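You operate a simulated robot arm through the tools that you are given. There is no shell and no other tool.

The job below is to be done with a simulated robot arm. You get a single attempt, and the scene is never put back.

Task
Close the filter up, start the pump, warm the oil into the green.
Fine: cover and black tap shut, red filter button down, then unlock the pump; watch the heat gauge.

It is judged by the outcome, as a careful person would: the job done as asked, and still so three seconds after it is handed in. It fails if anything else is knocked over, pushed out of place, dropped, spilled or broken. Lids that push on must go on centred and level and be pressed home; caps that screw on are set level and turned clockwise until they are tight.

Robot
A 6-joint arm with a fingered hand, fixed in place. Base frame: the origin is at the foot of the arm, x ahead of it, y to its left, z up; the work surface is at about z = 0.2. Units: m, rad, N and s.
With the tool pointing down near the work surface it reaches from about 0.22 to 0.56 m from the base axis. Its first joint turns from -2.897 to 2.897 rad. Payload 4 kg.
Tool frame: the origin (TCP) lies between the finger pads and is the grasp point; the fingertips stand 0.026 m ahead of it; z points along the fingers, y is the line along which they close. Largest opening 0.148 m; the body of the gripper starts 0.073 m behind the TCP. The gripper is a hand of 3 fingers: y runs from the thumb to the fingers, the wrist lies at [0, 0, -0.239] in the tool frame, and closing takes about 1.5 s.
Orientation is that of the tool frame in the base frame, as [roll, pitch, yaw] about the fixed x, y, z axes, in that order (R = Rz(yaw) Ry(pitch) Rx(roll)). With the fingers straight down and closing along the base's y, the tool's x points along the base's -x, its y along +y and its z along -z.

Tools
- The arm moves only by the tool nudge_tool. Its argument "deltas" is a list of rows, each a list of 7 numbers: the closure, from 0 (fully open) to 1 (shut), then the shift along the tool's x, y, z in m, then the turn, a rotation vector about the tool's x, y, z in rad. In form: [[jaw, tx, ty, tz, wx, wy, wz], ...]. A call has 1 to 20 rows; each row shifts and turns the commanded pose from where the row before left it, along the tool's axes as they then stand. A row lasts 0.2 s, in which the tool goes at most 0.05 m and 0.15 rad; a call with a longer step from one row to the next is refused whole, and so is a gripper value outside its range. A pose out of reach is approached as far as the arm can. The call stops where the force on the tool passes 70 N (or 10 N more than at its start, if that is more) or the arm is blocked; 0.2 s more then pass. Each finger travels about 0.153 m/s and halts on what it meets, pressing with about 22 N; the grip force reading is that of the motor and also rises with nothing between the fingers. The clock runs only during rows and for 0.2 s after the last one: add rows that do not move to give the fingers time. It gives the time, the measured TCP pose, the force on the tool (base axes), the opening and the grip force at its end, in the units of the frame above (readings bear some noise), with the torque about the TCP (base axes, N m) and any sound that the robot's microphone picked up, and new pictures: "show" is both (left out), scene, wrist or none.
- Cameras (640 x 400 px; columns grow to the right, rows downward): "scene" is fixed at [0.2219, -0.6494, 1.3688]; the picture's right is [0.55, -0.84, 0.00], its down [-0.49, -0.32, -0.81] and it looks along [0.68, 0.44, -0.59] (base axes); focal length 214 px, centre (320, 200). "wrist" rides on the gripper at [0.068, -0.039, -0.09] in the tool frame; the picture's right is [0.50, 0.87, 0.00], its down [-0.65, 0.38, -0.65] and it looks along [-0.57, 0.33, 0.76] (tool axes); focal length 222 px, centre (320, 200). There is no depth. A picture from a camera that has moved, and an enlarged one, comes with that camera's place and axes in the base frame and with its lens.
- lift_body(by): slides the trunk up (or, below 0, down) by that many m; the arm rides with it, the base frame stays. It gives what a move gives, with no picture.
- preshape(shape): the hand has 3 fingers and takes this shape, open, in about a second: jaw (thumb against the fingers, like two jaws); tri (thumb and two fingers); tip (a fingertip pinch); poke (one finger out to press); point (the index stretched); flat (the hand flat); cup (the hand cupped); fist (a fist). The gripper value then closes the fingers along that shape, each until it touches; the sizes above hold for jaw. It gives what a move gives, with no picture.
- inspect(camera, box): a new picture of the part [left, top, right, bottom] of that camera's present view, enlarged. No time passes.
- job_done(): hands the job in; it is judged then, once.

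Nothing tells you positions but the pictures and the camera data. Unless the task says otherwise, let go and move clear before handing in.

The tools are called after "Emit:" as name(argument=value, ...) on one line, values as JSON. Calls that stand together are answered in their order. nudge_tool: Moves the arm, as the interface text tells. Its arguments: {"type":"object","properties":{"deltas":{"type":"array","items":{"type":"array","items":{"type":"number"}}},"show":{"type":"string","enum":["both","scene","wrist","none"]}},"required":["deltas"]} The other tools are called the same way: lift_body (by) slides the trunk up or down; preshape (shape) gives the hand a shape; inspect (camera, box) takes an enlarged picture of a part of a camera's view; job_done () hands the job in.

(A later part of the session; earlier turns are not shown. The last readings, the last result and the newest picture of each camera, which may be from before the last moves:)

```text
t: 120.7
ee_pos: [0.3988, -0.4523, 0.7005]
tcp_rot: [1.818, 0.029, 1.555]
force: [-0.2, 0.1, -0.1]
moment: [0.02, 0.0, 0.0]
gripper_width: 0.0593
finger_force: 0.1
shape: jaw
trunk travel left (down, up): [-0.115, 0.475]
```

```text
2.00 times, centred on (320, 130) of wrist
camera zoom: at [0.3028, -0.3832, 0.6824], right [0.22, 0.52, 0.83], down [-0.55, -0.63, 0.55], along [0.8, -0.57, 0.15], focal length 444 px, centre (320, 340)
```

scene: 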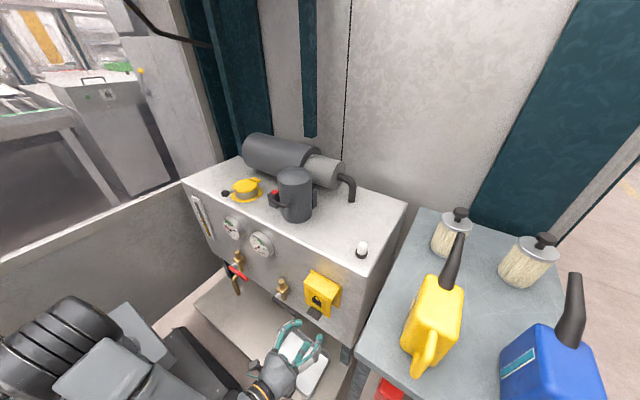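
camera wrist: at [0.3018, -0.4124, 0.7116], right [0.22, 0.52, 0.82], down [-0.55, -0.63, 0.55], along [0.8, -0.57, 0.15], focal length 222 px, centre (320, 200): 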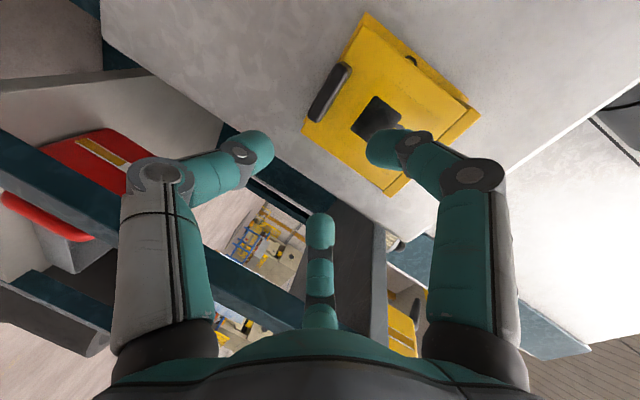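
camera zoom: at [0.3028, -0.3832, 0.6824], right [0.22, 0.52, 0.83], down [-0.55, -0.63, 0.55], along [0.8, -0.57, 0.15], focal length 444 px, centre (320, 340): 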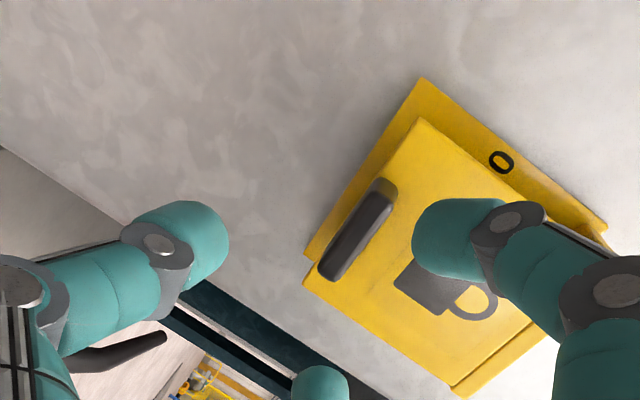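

Emit:
nudge_tool(deltas=[[0.6, 0.0006, 0.0079, 0.029, 0, 0, 0], [0.6, 0.0006, 0.0079, 0.029, 0, 0, 0], [0.6, 0, 0, 0, 0, 0, 0]], show="none")

Emit:
inspect(camera="wrist", box=[200, 30, 440, 230])

Emit:
inspect(camera="scene", box=[250, 250, 360, 350])

```text
t: 121.5
ee_pos: [0.4601, -0.4526, 0.6998]
tcp_rot: [1.817, 0.03, 1.555]
force: [-0.2, 0.2, -0.7]
moment: [0.01, 0.0, -0.02]
gripper_width: 0.0594
finger_force: 0.0
shape: jaw
trunk travel left (down, up): [-0.115, 0.475]
```

```text
2.00 times, centred on (320, 130) of wrist
camera zoom: at [0.3629, -0.3824, 0.683], right [0.22, 0.52, 0.82], down [-0.55, -0.63, 0.55], along [0.8, -0.57, 0.15], focal length 444 px, centre (320, 340)
```

zoom: 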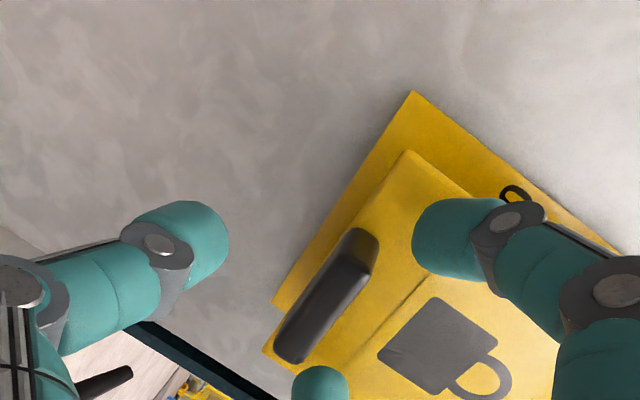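

```text
4.00 times, centred on (305, 300) of scene
camera zoom: at [0.2219, -0.6494, 1.3688], right [0.55, -0.84, 0.0], down [-0.49, -0.32, -0.81], along [0.68, 0.44, -0.59], focal length 858 px, centre (380, -200)
```

zoom: 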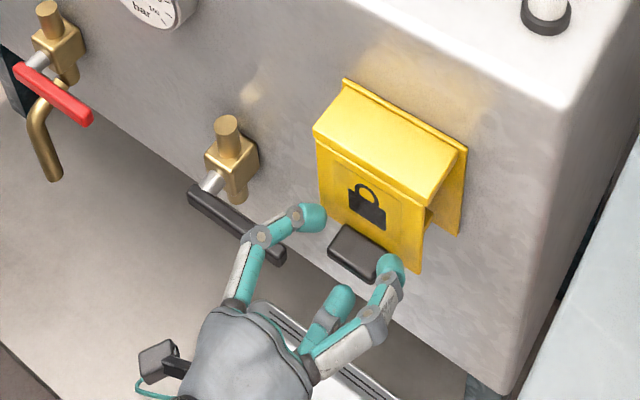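

The tab is centred between the three digits. Closing now.

Emit:
nudge_tool(deltas=[[0.7, 0, 0, 0, 0, 0, 0], [0.8, 0, 0, 0, 0, 0, 0], [0.9, 0, 0, 0, 0, 0, 0], [1.0, 0, 0, 0, 0, 0, 0], [1.0, 0, 0, 0, 0, 0, 0]], show="none")

Emit:
inspect(camera="wrist", box=[200, 30, 440, 230])

Emit:
inspect(camera="scene", box=[250, 250, 360, 350])

```text
t: 122.7
ee_pos: [0.4603, -0.4508, 0.7018]
tcp_rot: [1.815, 0.031, 1.556]
force: [0.1, 9.1, 7.7]
moment: [0.22, -0.34, 0.34]
gripper_width: 0.0123
finger_force: 22.1
shape: jaw
trunk travel left (down, up): [-0.115, 0.475]
```

```text
2.00 times, centred on (320, 130) of wrist
camera zoom: at [0.3628, -0.3815, 0.6837], right [0.22, 0.52, 0.82], down [-0.55, -0.63, 0.55], along [0.81, -0.57, 0.15], focal length 444 px, centre (320, 340)
```

zoom: 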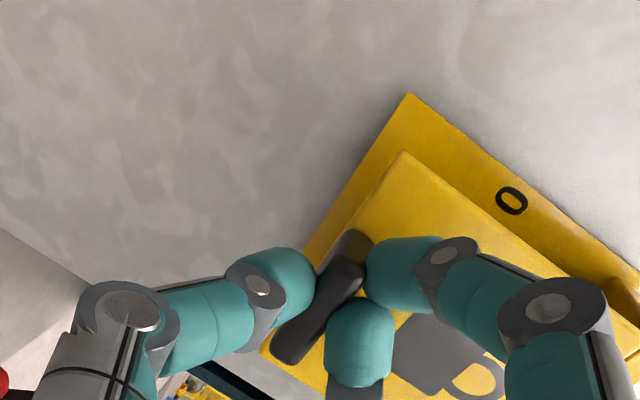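

```text
4.00 times, centred on (305, 300) of scene
camera zoom: at [0.2219, -0.6494, 1.3688], right [0.55, -0.84, 0.0], down [-0.49, -0.32, -0.81], along [0.68, 0.44, -0.59], focal length 858 px, centre (380, -200)
```

zoom: 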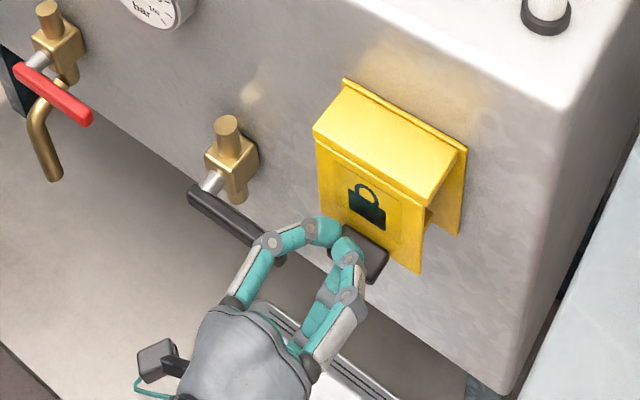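

Firm pinch (1.2 cm thick tab, 22 N). Now I'll swing about the hinge with the hand turning along.

Emit:
nudge_tool(deltas=[[1.0, 0, 0.0021, -0.0086, 0.0873, 0, 0], [1.0, 0, 0.0021, -0.0086, 0.0873, 0, 0], [1.0, 0, 0.0021, -0.0086, 0.0873, 0, 0], [1.0, 0, 0.0021, -0.0086, 0.0873, 0, 0], [1.0, 0, 0.0019, -0.0086, 0.0873, 0, 0], [1.0, 0, 0.0019, -0.0086, 0.0873, 0, 0]], show="none")

Emit:
inspect(camera="scene", box=[250, 240, 360, 340])

```text
t: 124.1
ee_pos: [0.4189, -0.4497, 0.7345]
tcp_rot: [2.342, 0.03, 1.553]
force: [0.8, 5.4, 1.7]
moment: [0.27, -0.21, 0.11]
gripper_width: 0.0112
finger_force: 22.7
shape: jaw
trunk travel left (down, up): [-0.115, 0.475]
```

```text
4.00 times, centred on (305, 290) of scene
camera zoom: at [0.2219, -0.6494, 1.3688], right [0.55, -0.84, 0.0], down [-0.49, -0.32, -0.81], along [0.68, 0.44, -0.59], focal length 858 px, centre (380, -160)
```

zoom: 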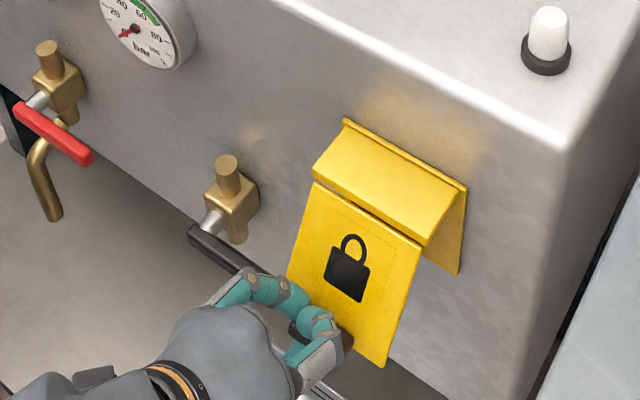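

Very smooth, forces tiny. I'll continue the swing.

Emit:
nudge_tool(deltas=[[1.0, 0, 0.0019, -0.0086, 0.0873, 0, 0], [1.0, 0, 0.0019, -0.0086, 0.0873, 0, 0], [1.0, 0, 0.0019, -0.0086, 0.0873, 0, 0], [1.0, 0, 0.0019, -0.0086, 0.0873, 0, 0], [1.0, 0, 0.0019, -0.0086, 0.0873, 0, 0]], show="none")

Emit:
inspect(camera="scene", box=[250, 230, 360, 330])

```text
t: 125.3
ee_pos: [0.4026, -0.4481, 0.7758]
tcp_rot: [2.779, 0.031, 1.555]
force: [-1.3, -6.5, 0.7]
moment: [-0.04, -0.12, -0.1]
gripper_width: 0.0102
finger_force: 22.1
shape: jaw
trunk travel left (down, up): [-0.115, 0.475]
```

```text
4.00 times, centred on (305, 280) of scene
camera zoom: at [0.2219, -0.6494, 1.3688], right [0.55, -0.84, 0.0], down [-0.49, -0.32, -0.81], along [0.68, 0.44, -0.59], focal length 858 px, centre (380, -120)
```

zoom: 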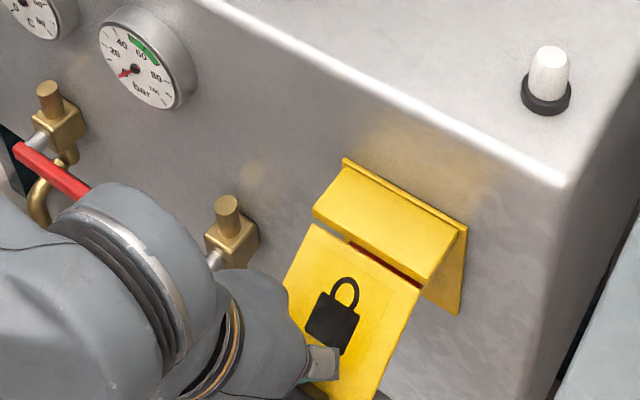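

Emit:
nudge_tool(deltas=[[1.0, 0, 0.0019, -0.0086, 0.0873, 0, 0], [1.0, 0, 0.0019, -0.0086, 0.0873, 0, 0], [1.0, 0, 0.0019, -0.0086, 0.0873, 0, 0], [1.0, 0, 0.0019, -0.0086, 0.0873, 0, 0], [1.0, 0, 0.0019, -0.0086, 0.0873, 0, 0]], show="none")

Emit:
inspect(camera="scene", box=[250, 220, 360, 320])

```text
t: 126.5
ee_pos: [0.4006, -0.4479, 0.8182]
tcp_rot: [-3.068, 0.032, 1.554]
force: [-2.3, -8.7, 1.2]
moment: [-0.16, -0.05, -0.02]
gripper_width: 0.0104
finger_force: 22.0
shape: jaw
trunk travel left (down, up): [-0.115, 0.475]
```

```text
4.00 times, centred on (305, 270) of scene
camera zoom: at [0.2219, -0.6494, 1.3688], right [0.55, -0.84, 0.0], down [-0.49, -0.32, -0.81], along [0.68, 0.44, -0.59], focal length 858 px, centre (380, -80)
```

zoom: 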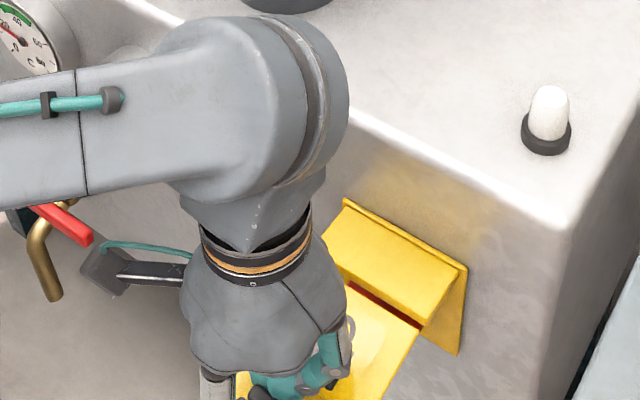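

Emit:
nudge_tool(deltas=[[1.0, 0, 0.0019, -0.0086, 0.0873, 0, 0], [1.0, 0, 0.0019, -0.0086, 0.0873, 0, 0]], show="none")

Emit:
lift_body(by=0.012)

Emit:
nudge_tool(deltas=[[1.0, 0, 0.006, 0.003, 0.0873, 0, 0]], show="scene")

Emit:
inspect(camera="scene", box=[250, 220, 360, 320])

```text
t: 127.1
ee_pos: [0.4061, -0.4452, 0.8306]
tcp_rot: [-2.895, 0.034, 1.557]
force: [7.7, -18.4, 1.5]
moment: [-0.34, -0.33, 0.1]
gripper_width: 0.0106
finger_force: 21.3
shape: jaw
out of reach, approached as far as the arm can: row 2
trunk travel left (down, up): [-0.115, 0.475]
```

```text
t: 127.7
ee_pos: [0.4053, -0.4457, 0.841]
tcp_rot: [-2.896, 0.029, 1.558]
force: [8.4, -18.1, -0.6]
moment: [-0.31, -0.28, 0.03]
gripper_width: 0.0107
finger_force: 22.2
shape: jaw
trunk travel left (down, up): [-0.127, 0.463]
```

```text
t: 128.1
ee_pos: [0.406, -0.44, 0.8305]
tcp_rot: [-2.81, 0.033, 1.557]
force: [14.7, -25.1, 2.0]
moment: [-0.47, -0.68, 0.18]
gripper_width: 0.0108
finger_force: 22.5
shape: jaw
out of reach, approached as far as the arm can: row 1
trunk travel left (down, up): [-0.127, 0.463]
```

scene: 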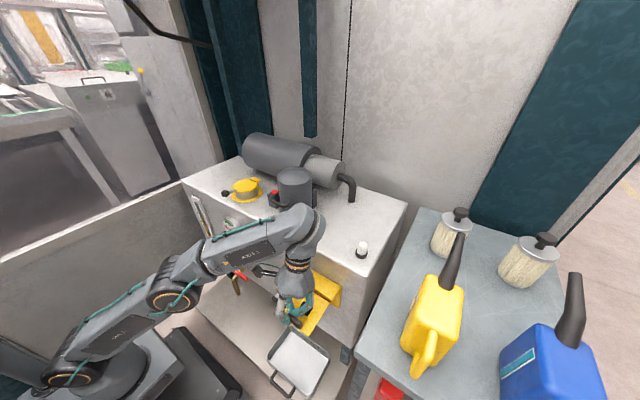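

```text
4.00 times, centred on (305, 270) of scene
camera zoom: at [0.2219, -0.6494, 1.3688], right [0.55, -0.84, 0.0], down [-0.49, -0.32, -0.81], along [0.68, 0.44, -0.59], focal length 858 px, centre (380, -80)
```

zoom: 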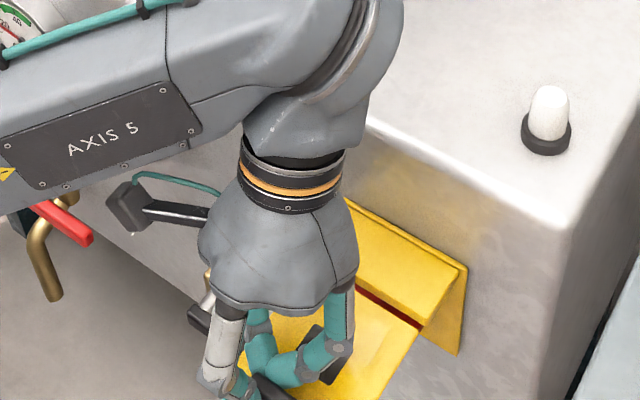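

The flap is essentially horizontal and the arm is at full stretch. I'll release and lift straight off with the trunk, then see whether it stays.

Emit:
nudge_tool(deltas=[[0.9, 0, 0, 0, 0, 0, 0], [0.8, 0, 0, 0, 0, 0, 0], [0.7, 0, 0, 0, 0, 0, 0], [0.6, 0, 0, 0, 0, 0, 0]], show="none")

Emit:
lift_body(by=0.15)

Emit:
inspect(camera="scene", box=[250, 220, 360, 320])

Emit:
inspect(camera="wrist", box=[0, 0, 640, 400])

```text
t: 129.1
ee_pos: [0.4035, -0.4389, 0.8308]
tcp_rot: [-2.811, 0.031, 1.556]
force: [-0.3, -0.8, 0.3]
moment: [0.05, -0.02, 0.0]
gripper_width: 0.0588
finger_force: 0.1
shape: jaw
trunk travel left (down, up): [-0.127, 0.463]
```

```text
t: 130.8
ee_pos: [0.4045, -0.4379, 0.9811]
tcp_rot: [-2.813, 0.033, 1.556]
force: [0.0, 0.3, -0.4]
moment: [-0.03, 0.01, -0.01]
gripper_width: 0.0592
finger_force: 0.1
shape: jaw
trunk travel left (down, up): [-0.277, 0.313]
```

```text
4.00 times, centred on (305, 270) of scene
camera zoom: at [0.2219, -0.6494, 1.3688], right [0.55, -0.84, 0.0], down [-0.49, -0.32, -0.81], along [0.68, 0.44, -0.59], focal length 858 px, centre (380, -80)
```

zoom: 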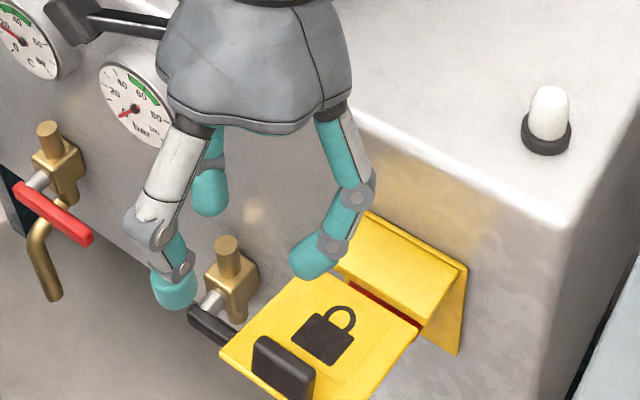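

```text
1.00 times, centred on (320, 200) of wrist (not enlarged: the box is as wide or as high as the picture)
camera zoom: at [0.3974, -0.3672, 1.0766], right [0.83, 0.48, -0.3], down [0.56, -0.65, 0.52], along [0.06, -0.59, -0.8], focal length 222 px, centre (320, 200)
```

zoom: 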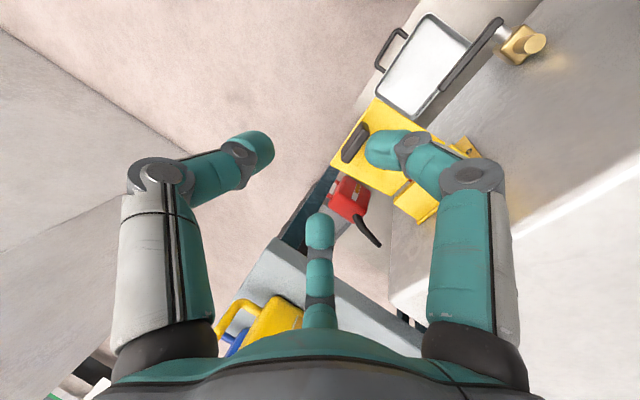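

The flap stays up. I'll turn the hand forward here in clear air, then back away before lowering so I don't brush it.

Emit:
nudge_tool(deltas=[[0.6, 0, 0, 0, -0.14, 0, 0], [0.6, 0, 0, 0, -0.14, 0, 0], [0.6, 0, 0, 0, -0.14, 0, 0], [0.6, 0, 0, 0, -0.14, 0, 0], [0.6, 0, 0, 0, -0.14, 0, 0], [0.6, 0, 0, 0, -0.14, 0, 0], [0.6, 0, 0, 0, -0.14, 0, 0], [0.6, 0, 0, 0, -0.14, 0, 0], [0.6, 0, 0, 0, -0.14, 0, 0], [0.6, 0, 0, 0, -0.14, 0, 0], [0.6, 0, 0, 0, -0.14, 0, 0]], show="none")

Emit:
nudge_tool(deltas=[[0.6, 0, 0, -0.03, 0, 0, 0], [0.6, 0, 0, -0.03, 0, 0, 0]])

```text
t: 133.2
ee_pos: [0.4053, -0.4381, 0.9809]
tcp_rot: [1.931, 0.036, 1.554]
force: [-0.4, -0.2, 0.5]
moment: [0.0, -0.01, -0.01]
gripper_width: 0.0593
finger_force: 0.1
shape: jaw
trunk travel left (down, up): [-0.277, 0.313]
```

```text
t: 133.8
ee_pos: [0.3479, -0.4386, 1.0033]
tcp_rot: [1.932, 0.033, 1.557]
force: [-0.2, 0.1, 0.3]
moment: [0.02, 0.0, -0.01]
gripper_width: 0.059
finger_force: 0.1
shape: jaw
trunk travel left (down, up): [-0.277, 0.313]
camera wrist: at [0.2497, -0.3689, 0.9962], right [0.31, 0.52, 0.79], down [-0.49, -0.63, 0.61], along [0.82, -0.58, 0.06], focal length 222 px, centre (320, 200)
```

scene: 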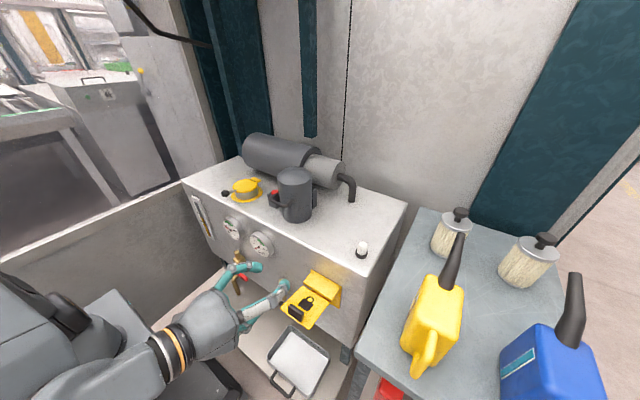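
wrist: 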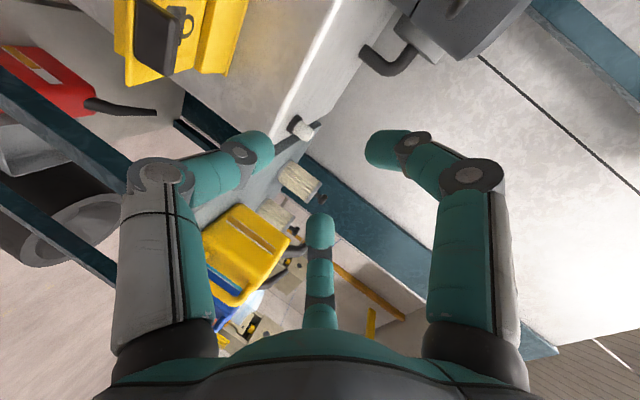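

Emit:
nudge_tool(deltas=[[0.6, 0, 0, -0.03, 0, 0, 0]], show="none")

Emit:
lift_body(by=-0.26)

Emit:
nudge_tool(deltas=[[0.6, 0, 0, 0, 0, 0, 0]])

Emit:
inspect(camera="wrist", box=[260, 0, 500, 180])

```text
t: 134.2
ee_pos: [0.3198, -0.4373, 1.0133]
tcp_rot: [1.933, 0.033, 1.555]
force: [0.0, 0.1, -0.2]
moment: [0.01, 0.0, 0.04]
gripper_width: 0.0591
finger_force: 0.1
shape: jaw
trunk travel left (down, up): [-0.277, 0.313]
```

```text
t: 136.9
ee_pos: [0.3205, -0.4377, 0.7537]
tcp_rot: [1.932, 0.031, 1.557]
force: [0.3, -0.3, 0.3]
moment: [0.03, -0.02, 0.0]
gripper_width: 0.0593
finger_force: 0.1
shape: jaw
trunk travel left (down, up): [-0.017, 0.573]
```

```text
t: 137.3
ee_pos: [0.3198, -0.4373, 0.7531]
tcp_rot: [1.932, 0.034, 1.557]
force: [0.9, -0.7, 0.7]
moment: [0.01, 0.02, -0.04]
gripper_width: 0.059
finger_force: 0.0
shape: jaw
trunk travel left (down, up): [-0.017, 0.573]
camera wrist: at [0.2222, -0.368, 0.747], right [0.31, 0.52, 0.79], down [-0.49, -0.63, 0.61], along [0.82, -0.58, 0.06], focal length 222 px, centre (320, 200)
```

scene: 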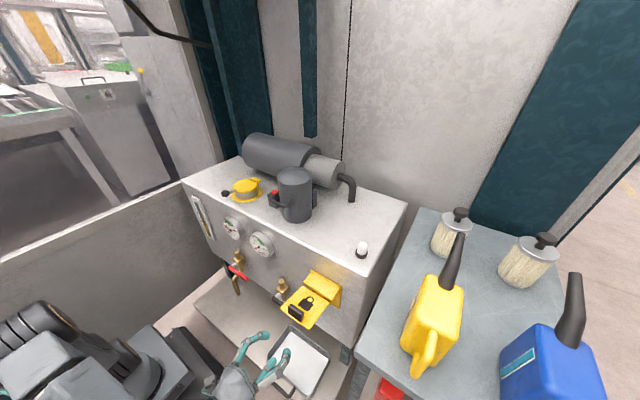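
wrist: 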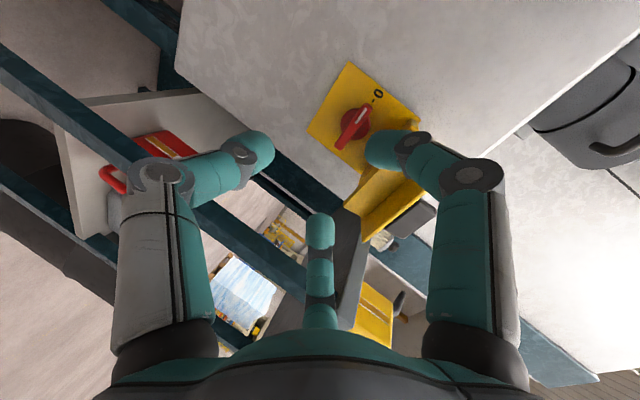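

```text
2.22 times, centred on (380, 90) of wrist
camera zoom: at [0.2222, -0.368, 0.747], right [0.31, 0.52, 0.79], down [-0.49, -0.63, 0.61], along [0.82, -0.58, 0.06], focal length 494 px, centre (187, 444)
```

zoom: 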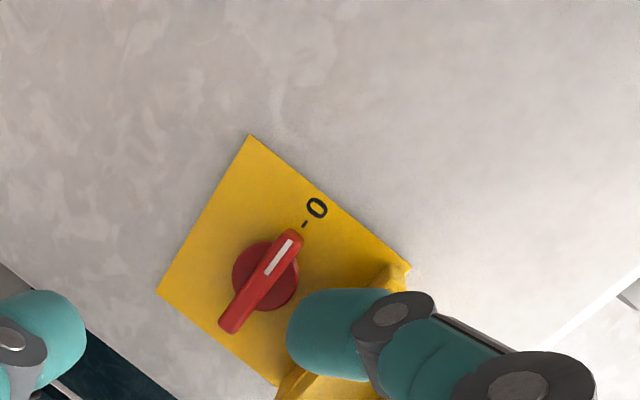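

The open hood shows a red rotary handle whose pointer is at "0" (pointing left, +y). I need to see where "I" is, so I'll open the fingers wide to clear the view.

Emit:
nudge_tool(deltas=[[0.3, 0, 0, 0, 0, 0, 0], [0.0, 0.02, -0.01, 0, 0, 0, 0], [0, 0.02, -0.01, 0, 0, 0, 0], [0, 0, 0, 0, 0, 0, 0]], show="wrist")

Emit:
inspect(camera="wrist", box=[280, 20, 480, 170])

```text
t: 138.3
ee_pos: [0.3154, -0.3972, 0.7343]
tcp_rot: [1.933, 0.032, 1.556]
force: [0.1, 0.1, 0.5]
moment: [0.01, 0.04, -0.01]
gripper_width: 0.1478
finger_force: 0.0
shape: jaw
trunk travel left (down, up): [-0.017, 0.573]
camera wrist: at [0.2166, -0.3289, 0.7271], right [0.31, 0.52, 0.79], down [-0.49, -0.63, 0.61], along [0.82, -0.58, 0.06], focal length 222 px, centre (320, 200)
```

wrist: 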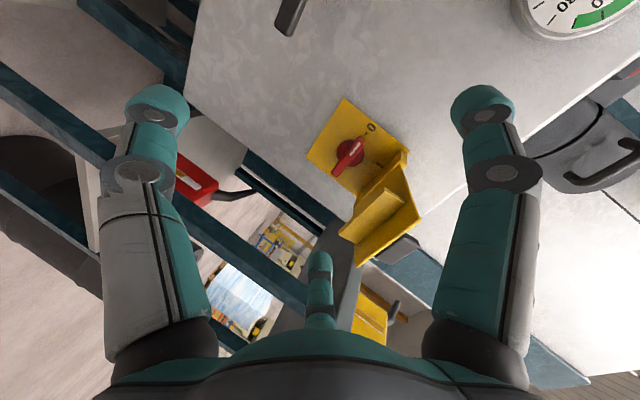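

```text
2.67 times, centred on (380, 95) of wrist
camera zoom: at [0.2166, -0.3289, 0.7271], right [0.31, 0.52, 0.79], down [-0.49, -0.63, 0.61], along [0.82, -0.58, 0.06], focal length 592 px, centre (160, 480)
```

zoom: 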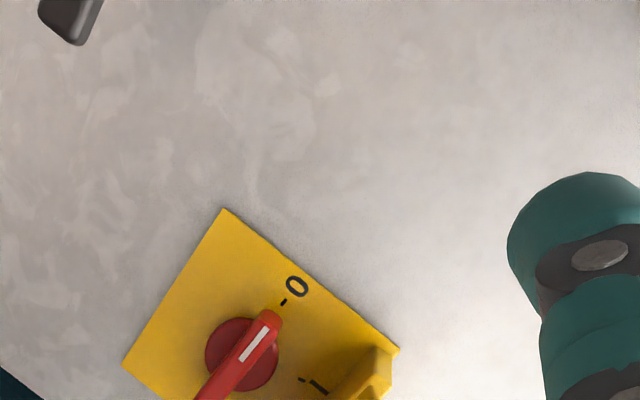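

"1" is at the top, so the handle must turn 90° clockwise, from left to up. The knob centre is about (y -0.455, z 0.740). I'll tilt the hand slightly upward so it stays below the flap, then approach to grip the bar with the thumb below and two fingers above.

Emit:
nudge_tool(deltas=[[0.2, 0, 0, 0, 0, 0, 0], [0.4, 0, 0, 0, -0.142, 0, 0], [0.55, 0, 0, 0, -0.142, 0, 0], [0.55, 0, 0, 0, -0.142, 0, 0], [0.55, 0, 0, 0, -0.142, 0, 0], [0.55, 0, 0, 0, -0.142, 0, 0]], show="wrist")

```text
t: 139.7
ee_pos: [0.3473, -0.4465, 0.8379]
tcp_rot: [1.231, 0.026, 1.557]
force: [-1.4, -0.1, -0.7]
moment: [-0.01, 0.01, 0.02]
gripper_width: 0.0667
finger_force: 0.2
shape: jaw
out of reach, approached as far as the arm can: row 4, 5, 6
trunk travel left (down, up): [-0.017, 0.573]
camera wrist: at [0.2756, -0.3796, 0.7697], right [-0.28, 0.52, 0.8], down [-0.75, -0.64, 0.15], along [0.6, -0.56, 0.58], focal length 222 px, centre (320, 200)
```

wrist: 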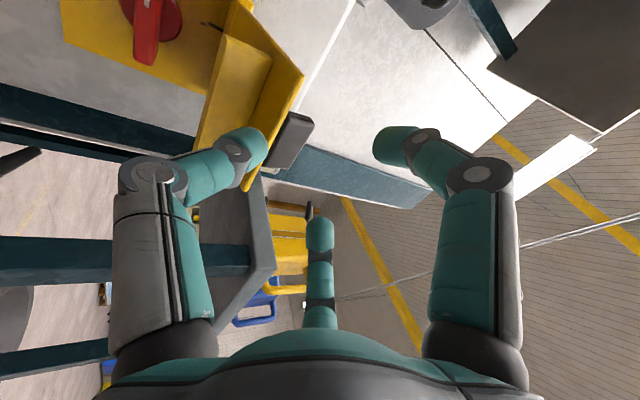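

The wrist can't point upward here, and it drifted up; nothing was struck. I'll back off, re-level, and from underneath push the flap further open to see how far it goes.

Emit:
nudge_tool(deltas=[[0.6, 0, 0.0133, -0.0377, 0, 0, 0], [0.7, 0, 0.0133, -0.0377, 0, 0, 0], [0.8, 0, 0, 0, 0.14, 0, 0], [0.9, 0, 0, 0, 0.14, 0, 0], [1.0, 0, 0, 0, 0.14, 0, 0], [1.0, 0, 0, 0, 0.14, 0, 0]])

```text
t: 141.1
ee_pos: [0.2731, -0.458, 0.8586]
tcp_rot: [1.782, 0.034, 1.554]
force: [0.4, 0.6, -0.1]
moment: [-0.03, 0.01, 0.01]
gripper_width: 0.0
finger_force: 22.6
shape: jaw
out of reach, approached as far as the arm can: row 1, 2
trunk travel left (down, up): [-0.017, 0.573]
camera wrist: at [0.178, -0.3881, 0.8378], right [0.19, 0.53, 0.83], down [-0.57, -0.63, 0.53], along [0.8, -0.57, 0.18], focal length 222 px, centre (320, 200)
```

scene: 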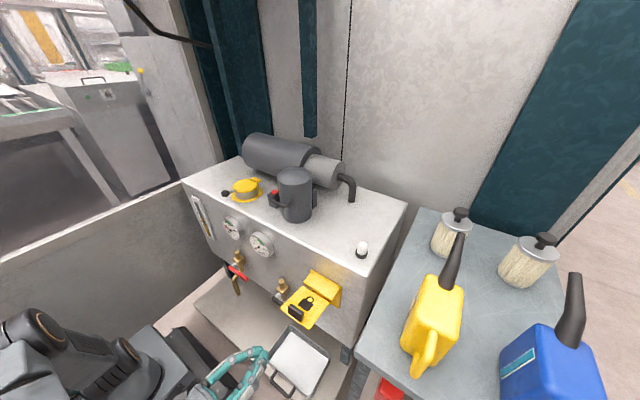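
wrist: 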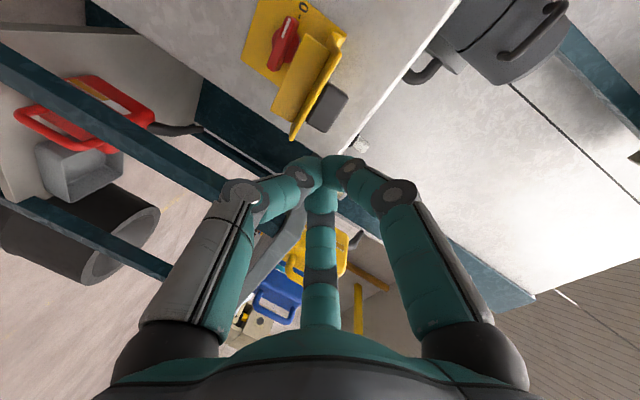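

Emit:
nudge_tool(deltas=[[1.0, 0.0016, -0.0274, 0.0237, 0, 0, 0], [1.0, 0.0016, -0.0274, 0.0237, 0, 0, 0], [1.0, 0.0016, -0.0274, 0.0237, 0, 0, 0], [1.0, 0.0016, -0.0274, 0.0237, 0, 0, 0], [1.0, 0.0016, -0.0274, 0.0237, 0, 0, 0], [1.0, 0, 0, 0, 0, 0, 0]])

```text
t: 142.5
ee_pos: [0.363, -0.4549, 0.6994]
tcp_rot: [1.783, 0.034, 1.557]
force: [-0.3, -0.4, 0.6]
moment: [0.0, -0.03, -0.04]
gripper_width: 0.0001
finger_force: 22.0
shape: jaw
trunk travel left (down, up): [-0.017, 0.573]
camera wrist: at [0.2665, -0.3863, 0.6773], right [0.19, 0.53, 0.83], down [-0.57, -0.63, 0.53], along [0.8, -0.57, 0.18], focal length 222 px, centre (320, 200)
```

scene: 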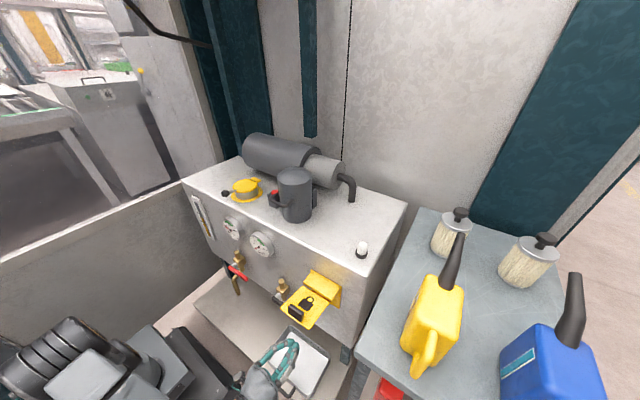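
wrist: 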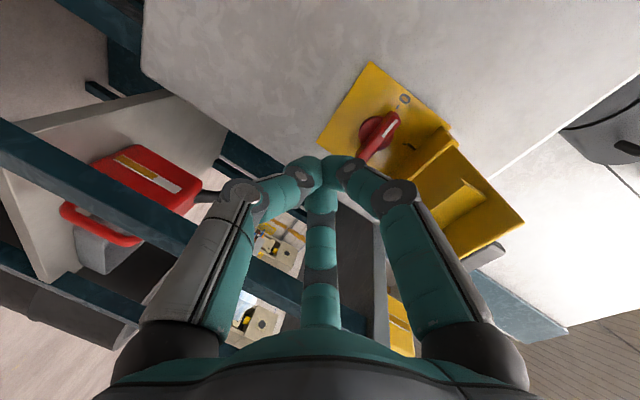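

Emit:
inspect(camera="wrist", box=[300, 50, 540, 240])

```text
2.11 times, centred on (420, 145) of wrist
camera zoom: at [0.2665, -0.3863, 0.6773], right [0.19, 0.53, 0.83], down [-0.57, -0.63, 0.53], along [0.8, -0.57, 0.18], focal length 468 px, centre (110, 316)
```

zoom: 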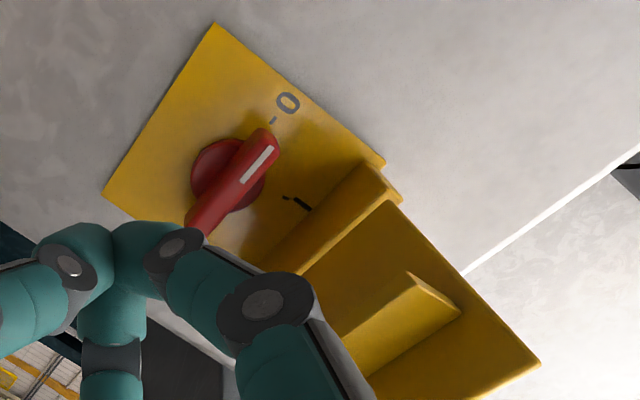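

The closed fingertips make a compact pusher. To keep the palm out from under the flap, I'll swing the hand's heading about 45° so it comes in from the left front, and push the handle's left end upward.

Emit:
nudge_tool(deltas=[[1.0, 0, 0, 0, 0.0045, -0.128, 0.0275], [1.0, 0, 0, 0, 0.0045, -0.128, 0.0275], [1.0, 0, 0, 0, 0.0045, -0.128, 0.0275]], show="none")

Emit:
nudge_tool(deltas=[[1.0, 0, 0, 0, 0.0045, -0.128, 0.0275], [1.0, 0, 0, 0, 0.0045, -0.128, 0.0275], [1.0, 0, 0, 0, 0.0045, -0.128, 0.0275]])

```text
t: 143.3
ee_pos: [0.3612, -0.4548, 0.6998]
tcp_rot: [1.784, 0.033, 1.161]
force: [-1.2, -0.8, -0.1]
moment: [0.01, -0.02, 0.0]
gripper_width: 0.0
finger_force: 22.5
shape: jaw
trunk travel left (down, up): [-0.017, 0.573]
```

```text
t: 144.1
ee_pos: [0.3569, -0.4609, 0.7119]
tcp_rot: [1.791, 0.028, 0.776]
force: [0.0, -1.1, 0.0]
moment: [0.01, 0.02, -0.02]
gripper_width: 0.0
finger_force: 21.5
shape: jaw
out of reach, approached as far as the arm can: row 3
trunk travel left (down, up): [-0.017, 0.573]
camera wrist: at [0.336, -0.3448, 0.6915], right [0.51, 0.23, 0.83], down [-0.85, -0.05, 0.53], along [0.17, -0.97, 0.17], focal length 222 px, centre (320, 200)
```

scene: 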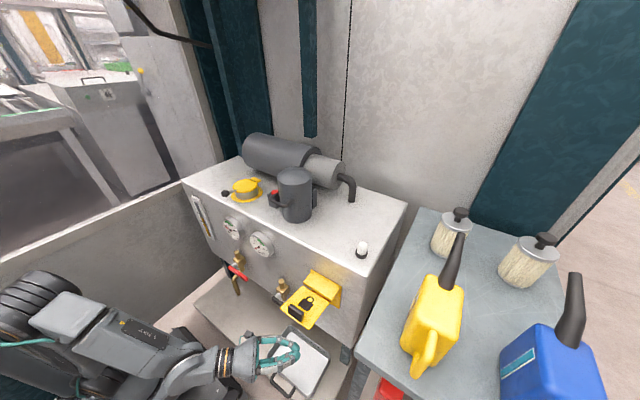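
wrist: 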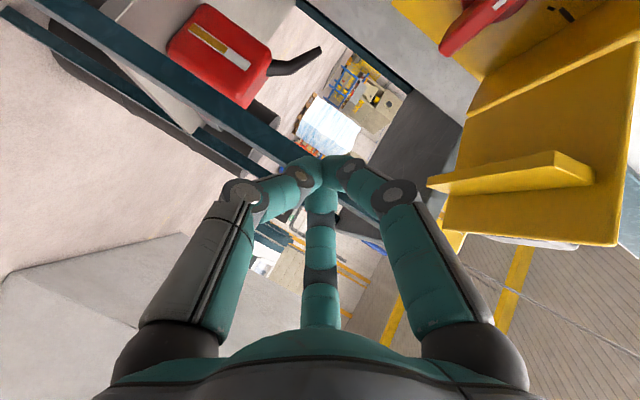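

Emit:
nudge_tool(deltas=[[1.0, 0.0422, -0.0072, -0.0116, 0, 0, 0], [1.0, 0.0422, -0.0072, -0.0116, 0, 0, 0], [1.0, 0.0422, -0.0072, -0.0116, 0, 0, 0], [1.0, 0, 0, 0, 0, 0, 0]])

Emit:
inspect(camera="wrist", box=[260, 20, 520, 220])

```text
t: 145.1
ee_pos: [0.3698, -0.3892, 0.7534]
tcp_rot: [1.793, 0.027, 0.782]
force: [-0.7, 0.3, -0.2]
moment: [0.02, -0.03, -0.01]
gripper_width: 0.0
finger_force: 21.8
shape: jaw
out of reach, approached as far as the arm can: row 1, 2, 3
trunk travel left (down, up): [-0.017, 0.573]
camera wrist: at [0.3486, -0.272, 0.7352], right [0.5, 0.23, 0.83], down [-0.85, -0.06, 0.53], along [0.17, -0.97, 0.17], focal length 222 px, centre (320, 200)
```

scene: 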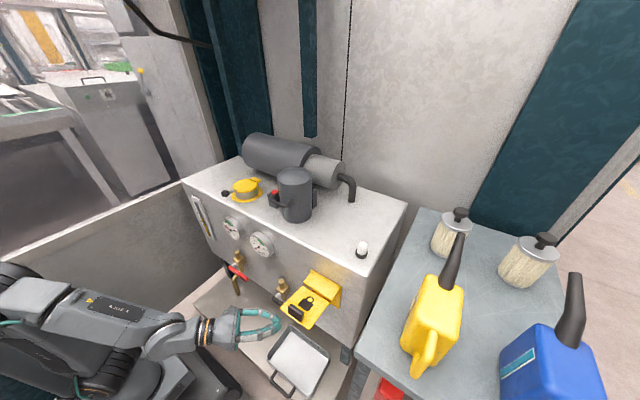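
wrist: 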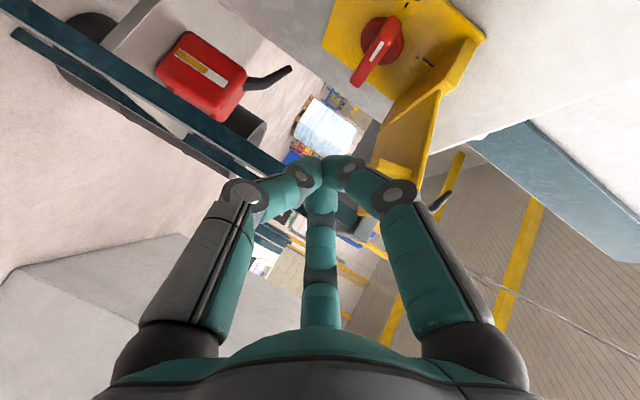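

```text
2.00 times, centred on (390, 120) of wrist
camera zoom: at [0.3486, -0.272, 0.7352], right [0.5, 0.23, 0.83], down [-0.85, -0.06, 0.53], along [0.17, -0.97, 0.17], focal length 444 px, centre (180, 360)
```

zoom: 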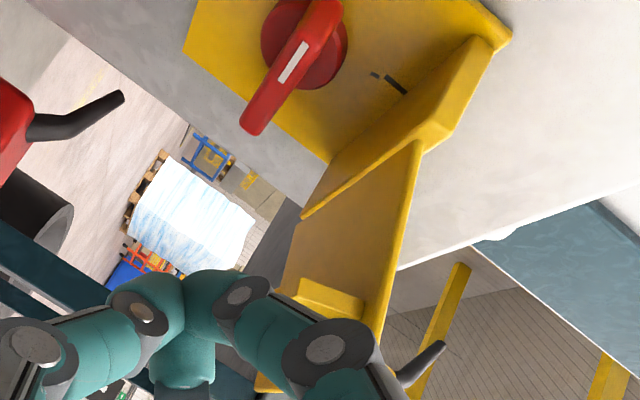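

Emit:
nudge_tool(deltas=[[1.0, 0.022, -0.0168, 0.0253, 0, 0, 0], [1.0, 0.022, -0.0168, 0.0253, 0, 0, 0], [1.0, 0, 0, 0, 0, 0, 0]], show="wrist")

Emit:
inspect(camera="wrist", box=[260, 20, 520, 220])

```text
t: 145.9
ee_pos: [0.3942, -0.4212, 0.75]
tcp_rot: [1.794, 0.023, 0.787]
force: [-0.7, -0.2, -0.7]
moment: [-0.03, 0.01, 0.01]
gripper_width: 0.0001
finger_force: 22.4
shape: jaw
out of reach, approached as far as the arm can: row 1, 2
trunk travel left (down, up): [-0.017, 0.573]
camera wrist: at [0.372, -0.304, 0.7306], right [0.5, 0.23, 0.83], down [-0.85, -0.07, 0.53], along [0.18, -0.97, 0.16], focal length 222 px, centre (320, 200)
```

wrist: 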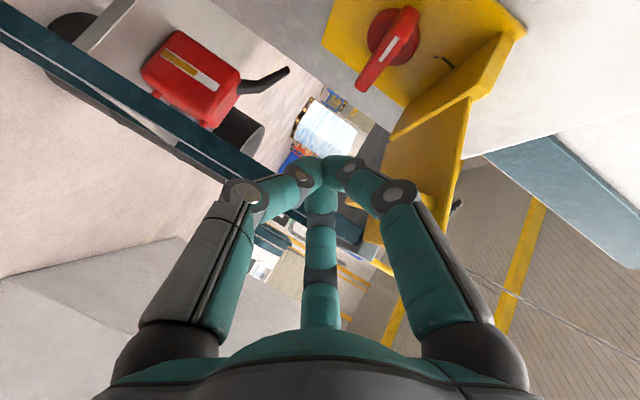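

```text
2.00 times, centred on (390, 120) of wrist
camera zoom: at [0.372, -0.304, 0.7306], right [0.5, 0.23, 0.83], down [-0.85, -0.07, 0.53], along [0.18, -0.97, 0.16], focal length 444 px, centre (180, 360)
```

zoom: 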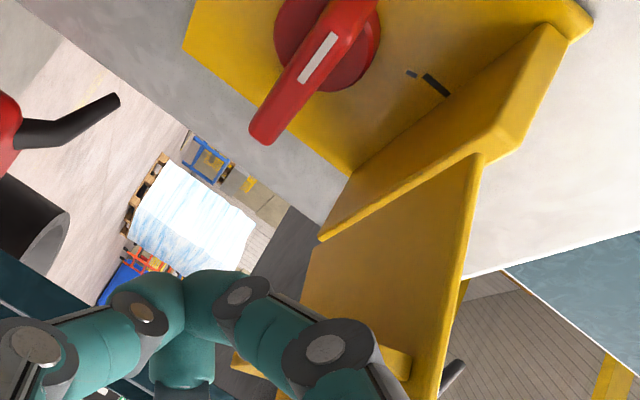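

Emit:
nudge_tool(deltas=[[1.0, 0, 0, -0.04, 0, 0, 0], [1.0, 0, 0, 0, 0.15, 0, 0], [1.0, 0, 0, 0, 0.15, 0, 0], [1.0, 0.02, -0.02, 0.02, 0, 0, 0], [1.0, 0.02, -0.02, 0.02, 0, 0, 0]], show="none")

```text
t: 147.1
ee_pos: [0.3987, -0.3764, 0.7148]
tcp_rot: [2.081, 0.032, 0.786]
force: [0.1, -0.1, -0.1]
moment: [-0.02, -0.03, 0.0]
gripper_width: 0.0002
finger_force: 21.7
shape: jaw
out of reach, approached as far as the arm can: row 3, 4, 5
trunk travel left (down, up): [-0.017, 0.573]
```

Emit:
nudge_tool(deltas=[[1.0, 0.0125, 0.0063, 0.0228, 0, 0, 0], [1.0, 0.0125, 0.0063, 0.0228, 0, 0, 0], [1.0, 0, 0, 0, 0, 0, 0]])

Emit:
inspect(camera="wrist", box=[260, 20, 520, 220])

```text
t: 147.9
ee_pos: [0.4322, -0.4055, 0.6956]
tcp_rot: [2.08, 0.032, 0.785]
force: [-0.3, 0.4, 0.4]
moment: [0.0, -0.02, -0.02]
gripper_width: 0.0
finger_force: 21.5
shape: jaw
out of reach, approached as far as the arm can: row 1, 2
trunk travel left (down, up): [-0.017, 0.573]
camera wrist: at [0.4103, -0.2886, 0.7033], right [0.67, 0.07, 0.74], down [-0.72, -0.17, 0.67], along [0.18, -0.98, -0.06], focal length 222 px, centre (320, 200)
```

scene: 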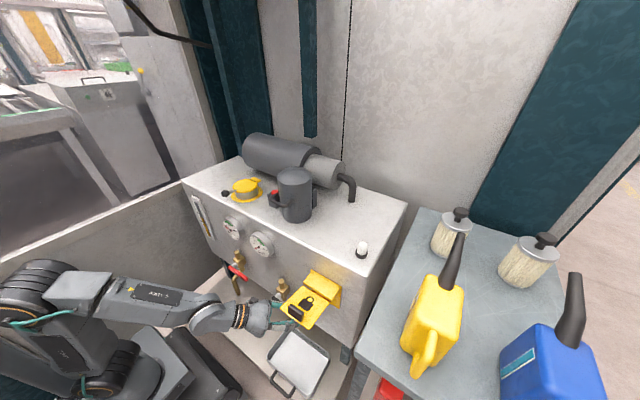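
wrist: 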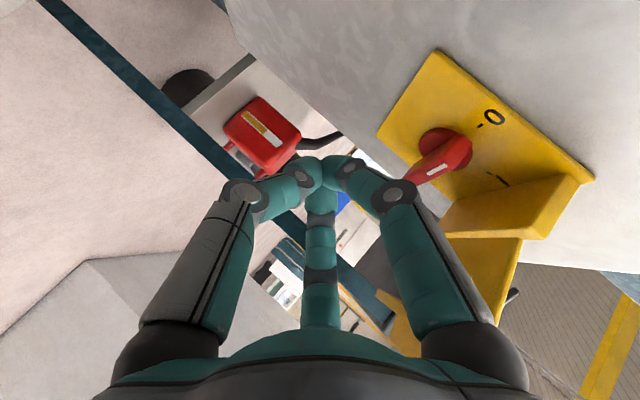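

```text
2.00 times, centred on (390, 120) of wrist
camera zoom: at [0.4103, -0.2886, 0.7033], right [0.67, 0.07, 0.74], down [-0.72, -0.17, 0.67], along [0.18, -0.98, -0.06], focal length 444 px, centre (180, 360)
```

zoom: 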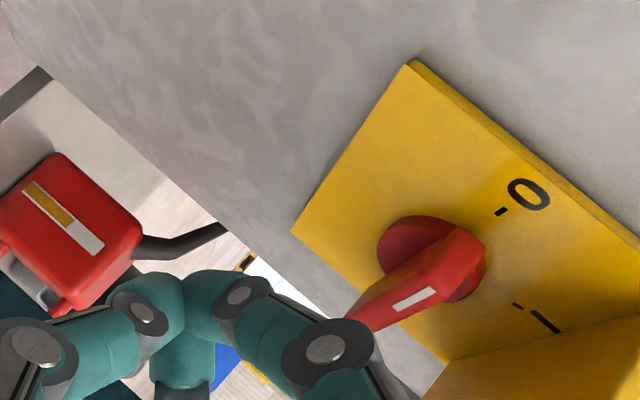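

Clear view now: the handle's bar runs x≈0.515–0.54, y -0.426 to -0.486, at z 0.74. I'll bring the closed fingertips under its left half.

Emit:
nudge_tool(deltas=[[1.0, 0.0153, 0.0168, 0.0143, 0, 0, 0], [1.0, 0.0153, 0.0168, 0.0143, 0, 0, 0], [1.0, 0.0153, 0.0168, 0.0143, 0, 0, 0], [1.0, 0, 0, 0, 0, 0, 0]], show="wrist")

Emit:
inspect(camera="wrist", box=[240, 60, 460, 240])

Emit:
inspect(camera="scene", box=[240, 230, 360, 340])

```text
t: 148.9
ee_pos: [0.465, -0.446, 0.6864]
tcp_rot: [2.076, 0.036, 0.784]
force: [-0.4, -0.4, -0.3]
moment: [-0.01, 0.03, 0.0]
gripper_width: 0.0001
finger_force: 21.5
shape: jaw
out of reach, approached as far as the arm can: row 1, 2, 3
trunk travel left (down, up): [-0.017, 0.573]
camera wrist: at [0.4437, -0.3282, 0.6936], right [0.67, 0.08, 0.74], down [-0.72, -0.17, 0.67], along [0.18, -0.98, -0.06], focal length 222 px, centre (320, 200)
```

wrist: 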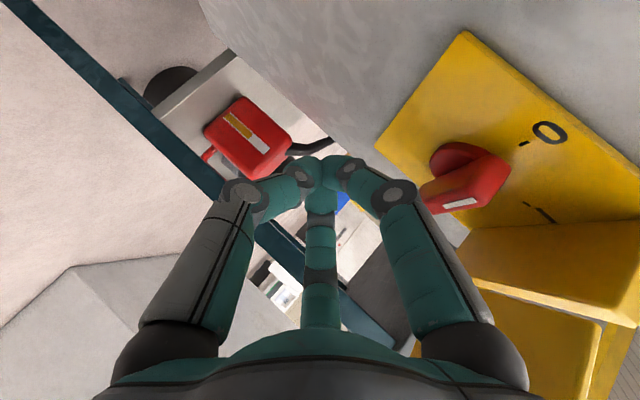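

```text
2.22 times, centred on (350, 150) of wrist
camera zoom: at [0.4437, -0.3282, 0.6936], right [0.67, 0.08, 0.74], down [-0.72, -0.17, 0.67], along [0.18, -0.98, -0.06], focal length 494 px, centre (253, 311)
```

zoom: 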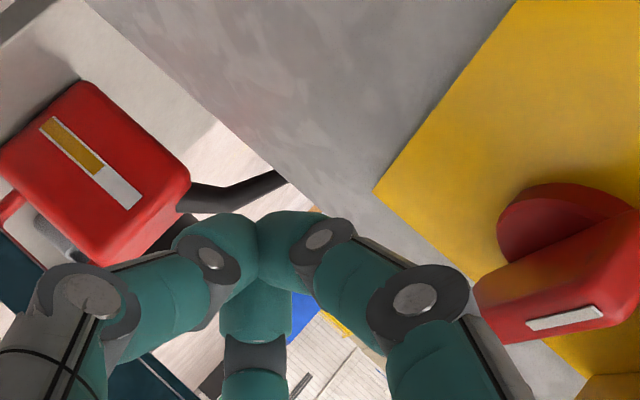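

```text
3.64 times, centred on (300, 285) of scene
camera zoom: at [0.2219, -0.6494, 1.3688], right [0.55, -0.84, 0.0], down [-0.49, -0.32, -0.81], along [0.68, 0.44, -0.59], focal length 780 px, centre (393, -109)
```

zoom: 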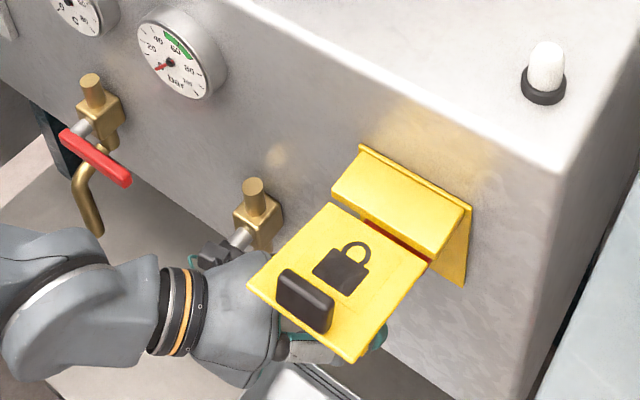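

The wrist is at a limit in this heading. Since the hand is now under the flap, I'll use the trunk to nudge the flap higher and see whether it opens past horizontal.

Emit:
lift_body(by=0.05)

Emit:
inspect(camera="scene", box=[240, 210, 360, 320])

```text
t: 149.8
ee_pos: [0.4644, -0.4444, 0.7296]
tcp_rot: [2.087, 0.039, 0.786]
force: [-9.8, 16.1, -38.0]
moment: [-2.48, -2.22, -0.41]
gripper_width: 0.0
finger_force: 22.7
shape: jaw
trunk travel left (down, up): [-0.067, 0.523]
```

```text
3.64 times, centred on (300, 265) of scene
camera zoom: at [0.2219, -0.6494, 1.3688], right [0.55, -0.84, 0.0], down [-0.49, -0.32, -0.81], along [0.68, 0.44, -0.59], focal length 780 px, centre (393, -36)
```

zoom: 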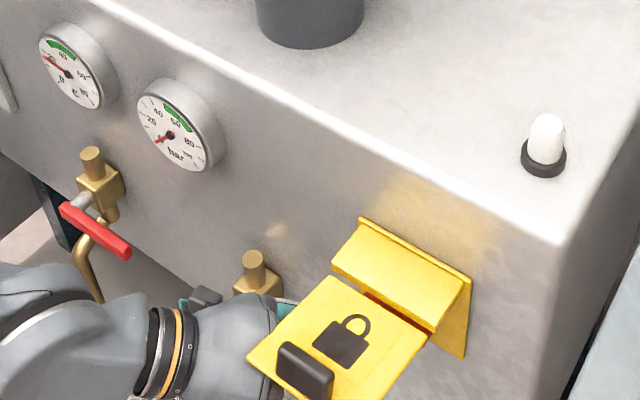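

The flap is already at its stop (38 N and no movement), so I'll lower again and retreat, then come in with the flatter hand orientation (thumb side-on), which fits beneath the flap.

Emit:
lift_body(by=-0.05)

Emit:
nudge_tool(deltas=[[1.0, 0, 0, -0.04, 0, 0, 0], [1.0, 0, 0, -0.04, 0, 0, 0]], show="none")

```text
t: 150.7
ee_pos: [0.4651, -0.4467, 0.6874]
tcp_rot: [2.074, 0.036, 0.783]
force: [0.2, 0.3, 0.2]
moment: [0.03, -0.02, 0.01]
gripper_width: 0.0
finger_force: 22.5
shape: jaw
trunk travel left (down, up): [-0.017, 0.573]
```

```text
t: 151.3
ee_pos: [0.4173, -0.3955, 0.725]
tcp_rot: [2.077, 0.035, 0.784]
force: [0.2, 0.0, -0.1]
moment: [-0.01, -0.02, 0.0]
gripper_width: 0.0
finger_force: 22.0
shape: jaw
trunk travel left (down, up): [-0.017, 0.573]
```

Emit:
nudge_tool(deltas=[[1.0, -0.0356, -0.0137, 0.003, 0, 0, 0], [1.0, -0.0356, -0.0137, 0.003, 0, 0, 0], [1.0, 0, 0, 0, -0.005, 0.1163, -0.065], [1.0, 0, 0, 0, -0.005, 0.1163, -0.065], [1.0, 0, 0, 0, -0.005, 0.1163, -0.065]], show="none")

```text
t: 152.5
ee_pos: [0.3608, -0.44, 0.701]
tcp_rot: [2.074, 0.039, 1.184]
force: [-0.5, 1.1, -0.3]
moment: [0.03, 0.03, -0.03]
gripper_width: 0.0
finger_force: 21.9
shape: jaw
trunk travel left (down, up): [-0.017, 0.573]
```

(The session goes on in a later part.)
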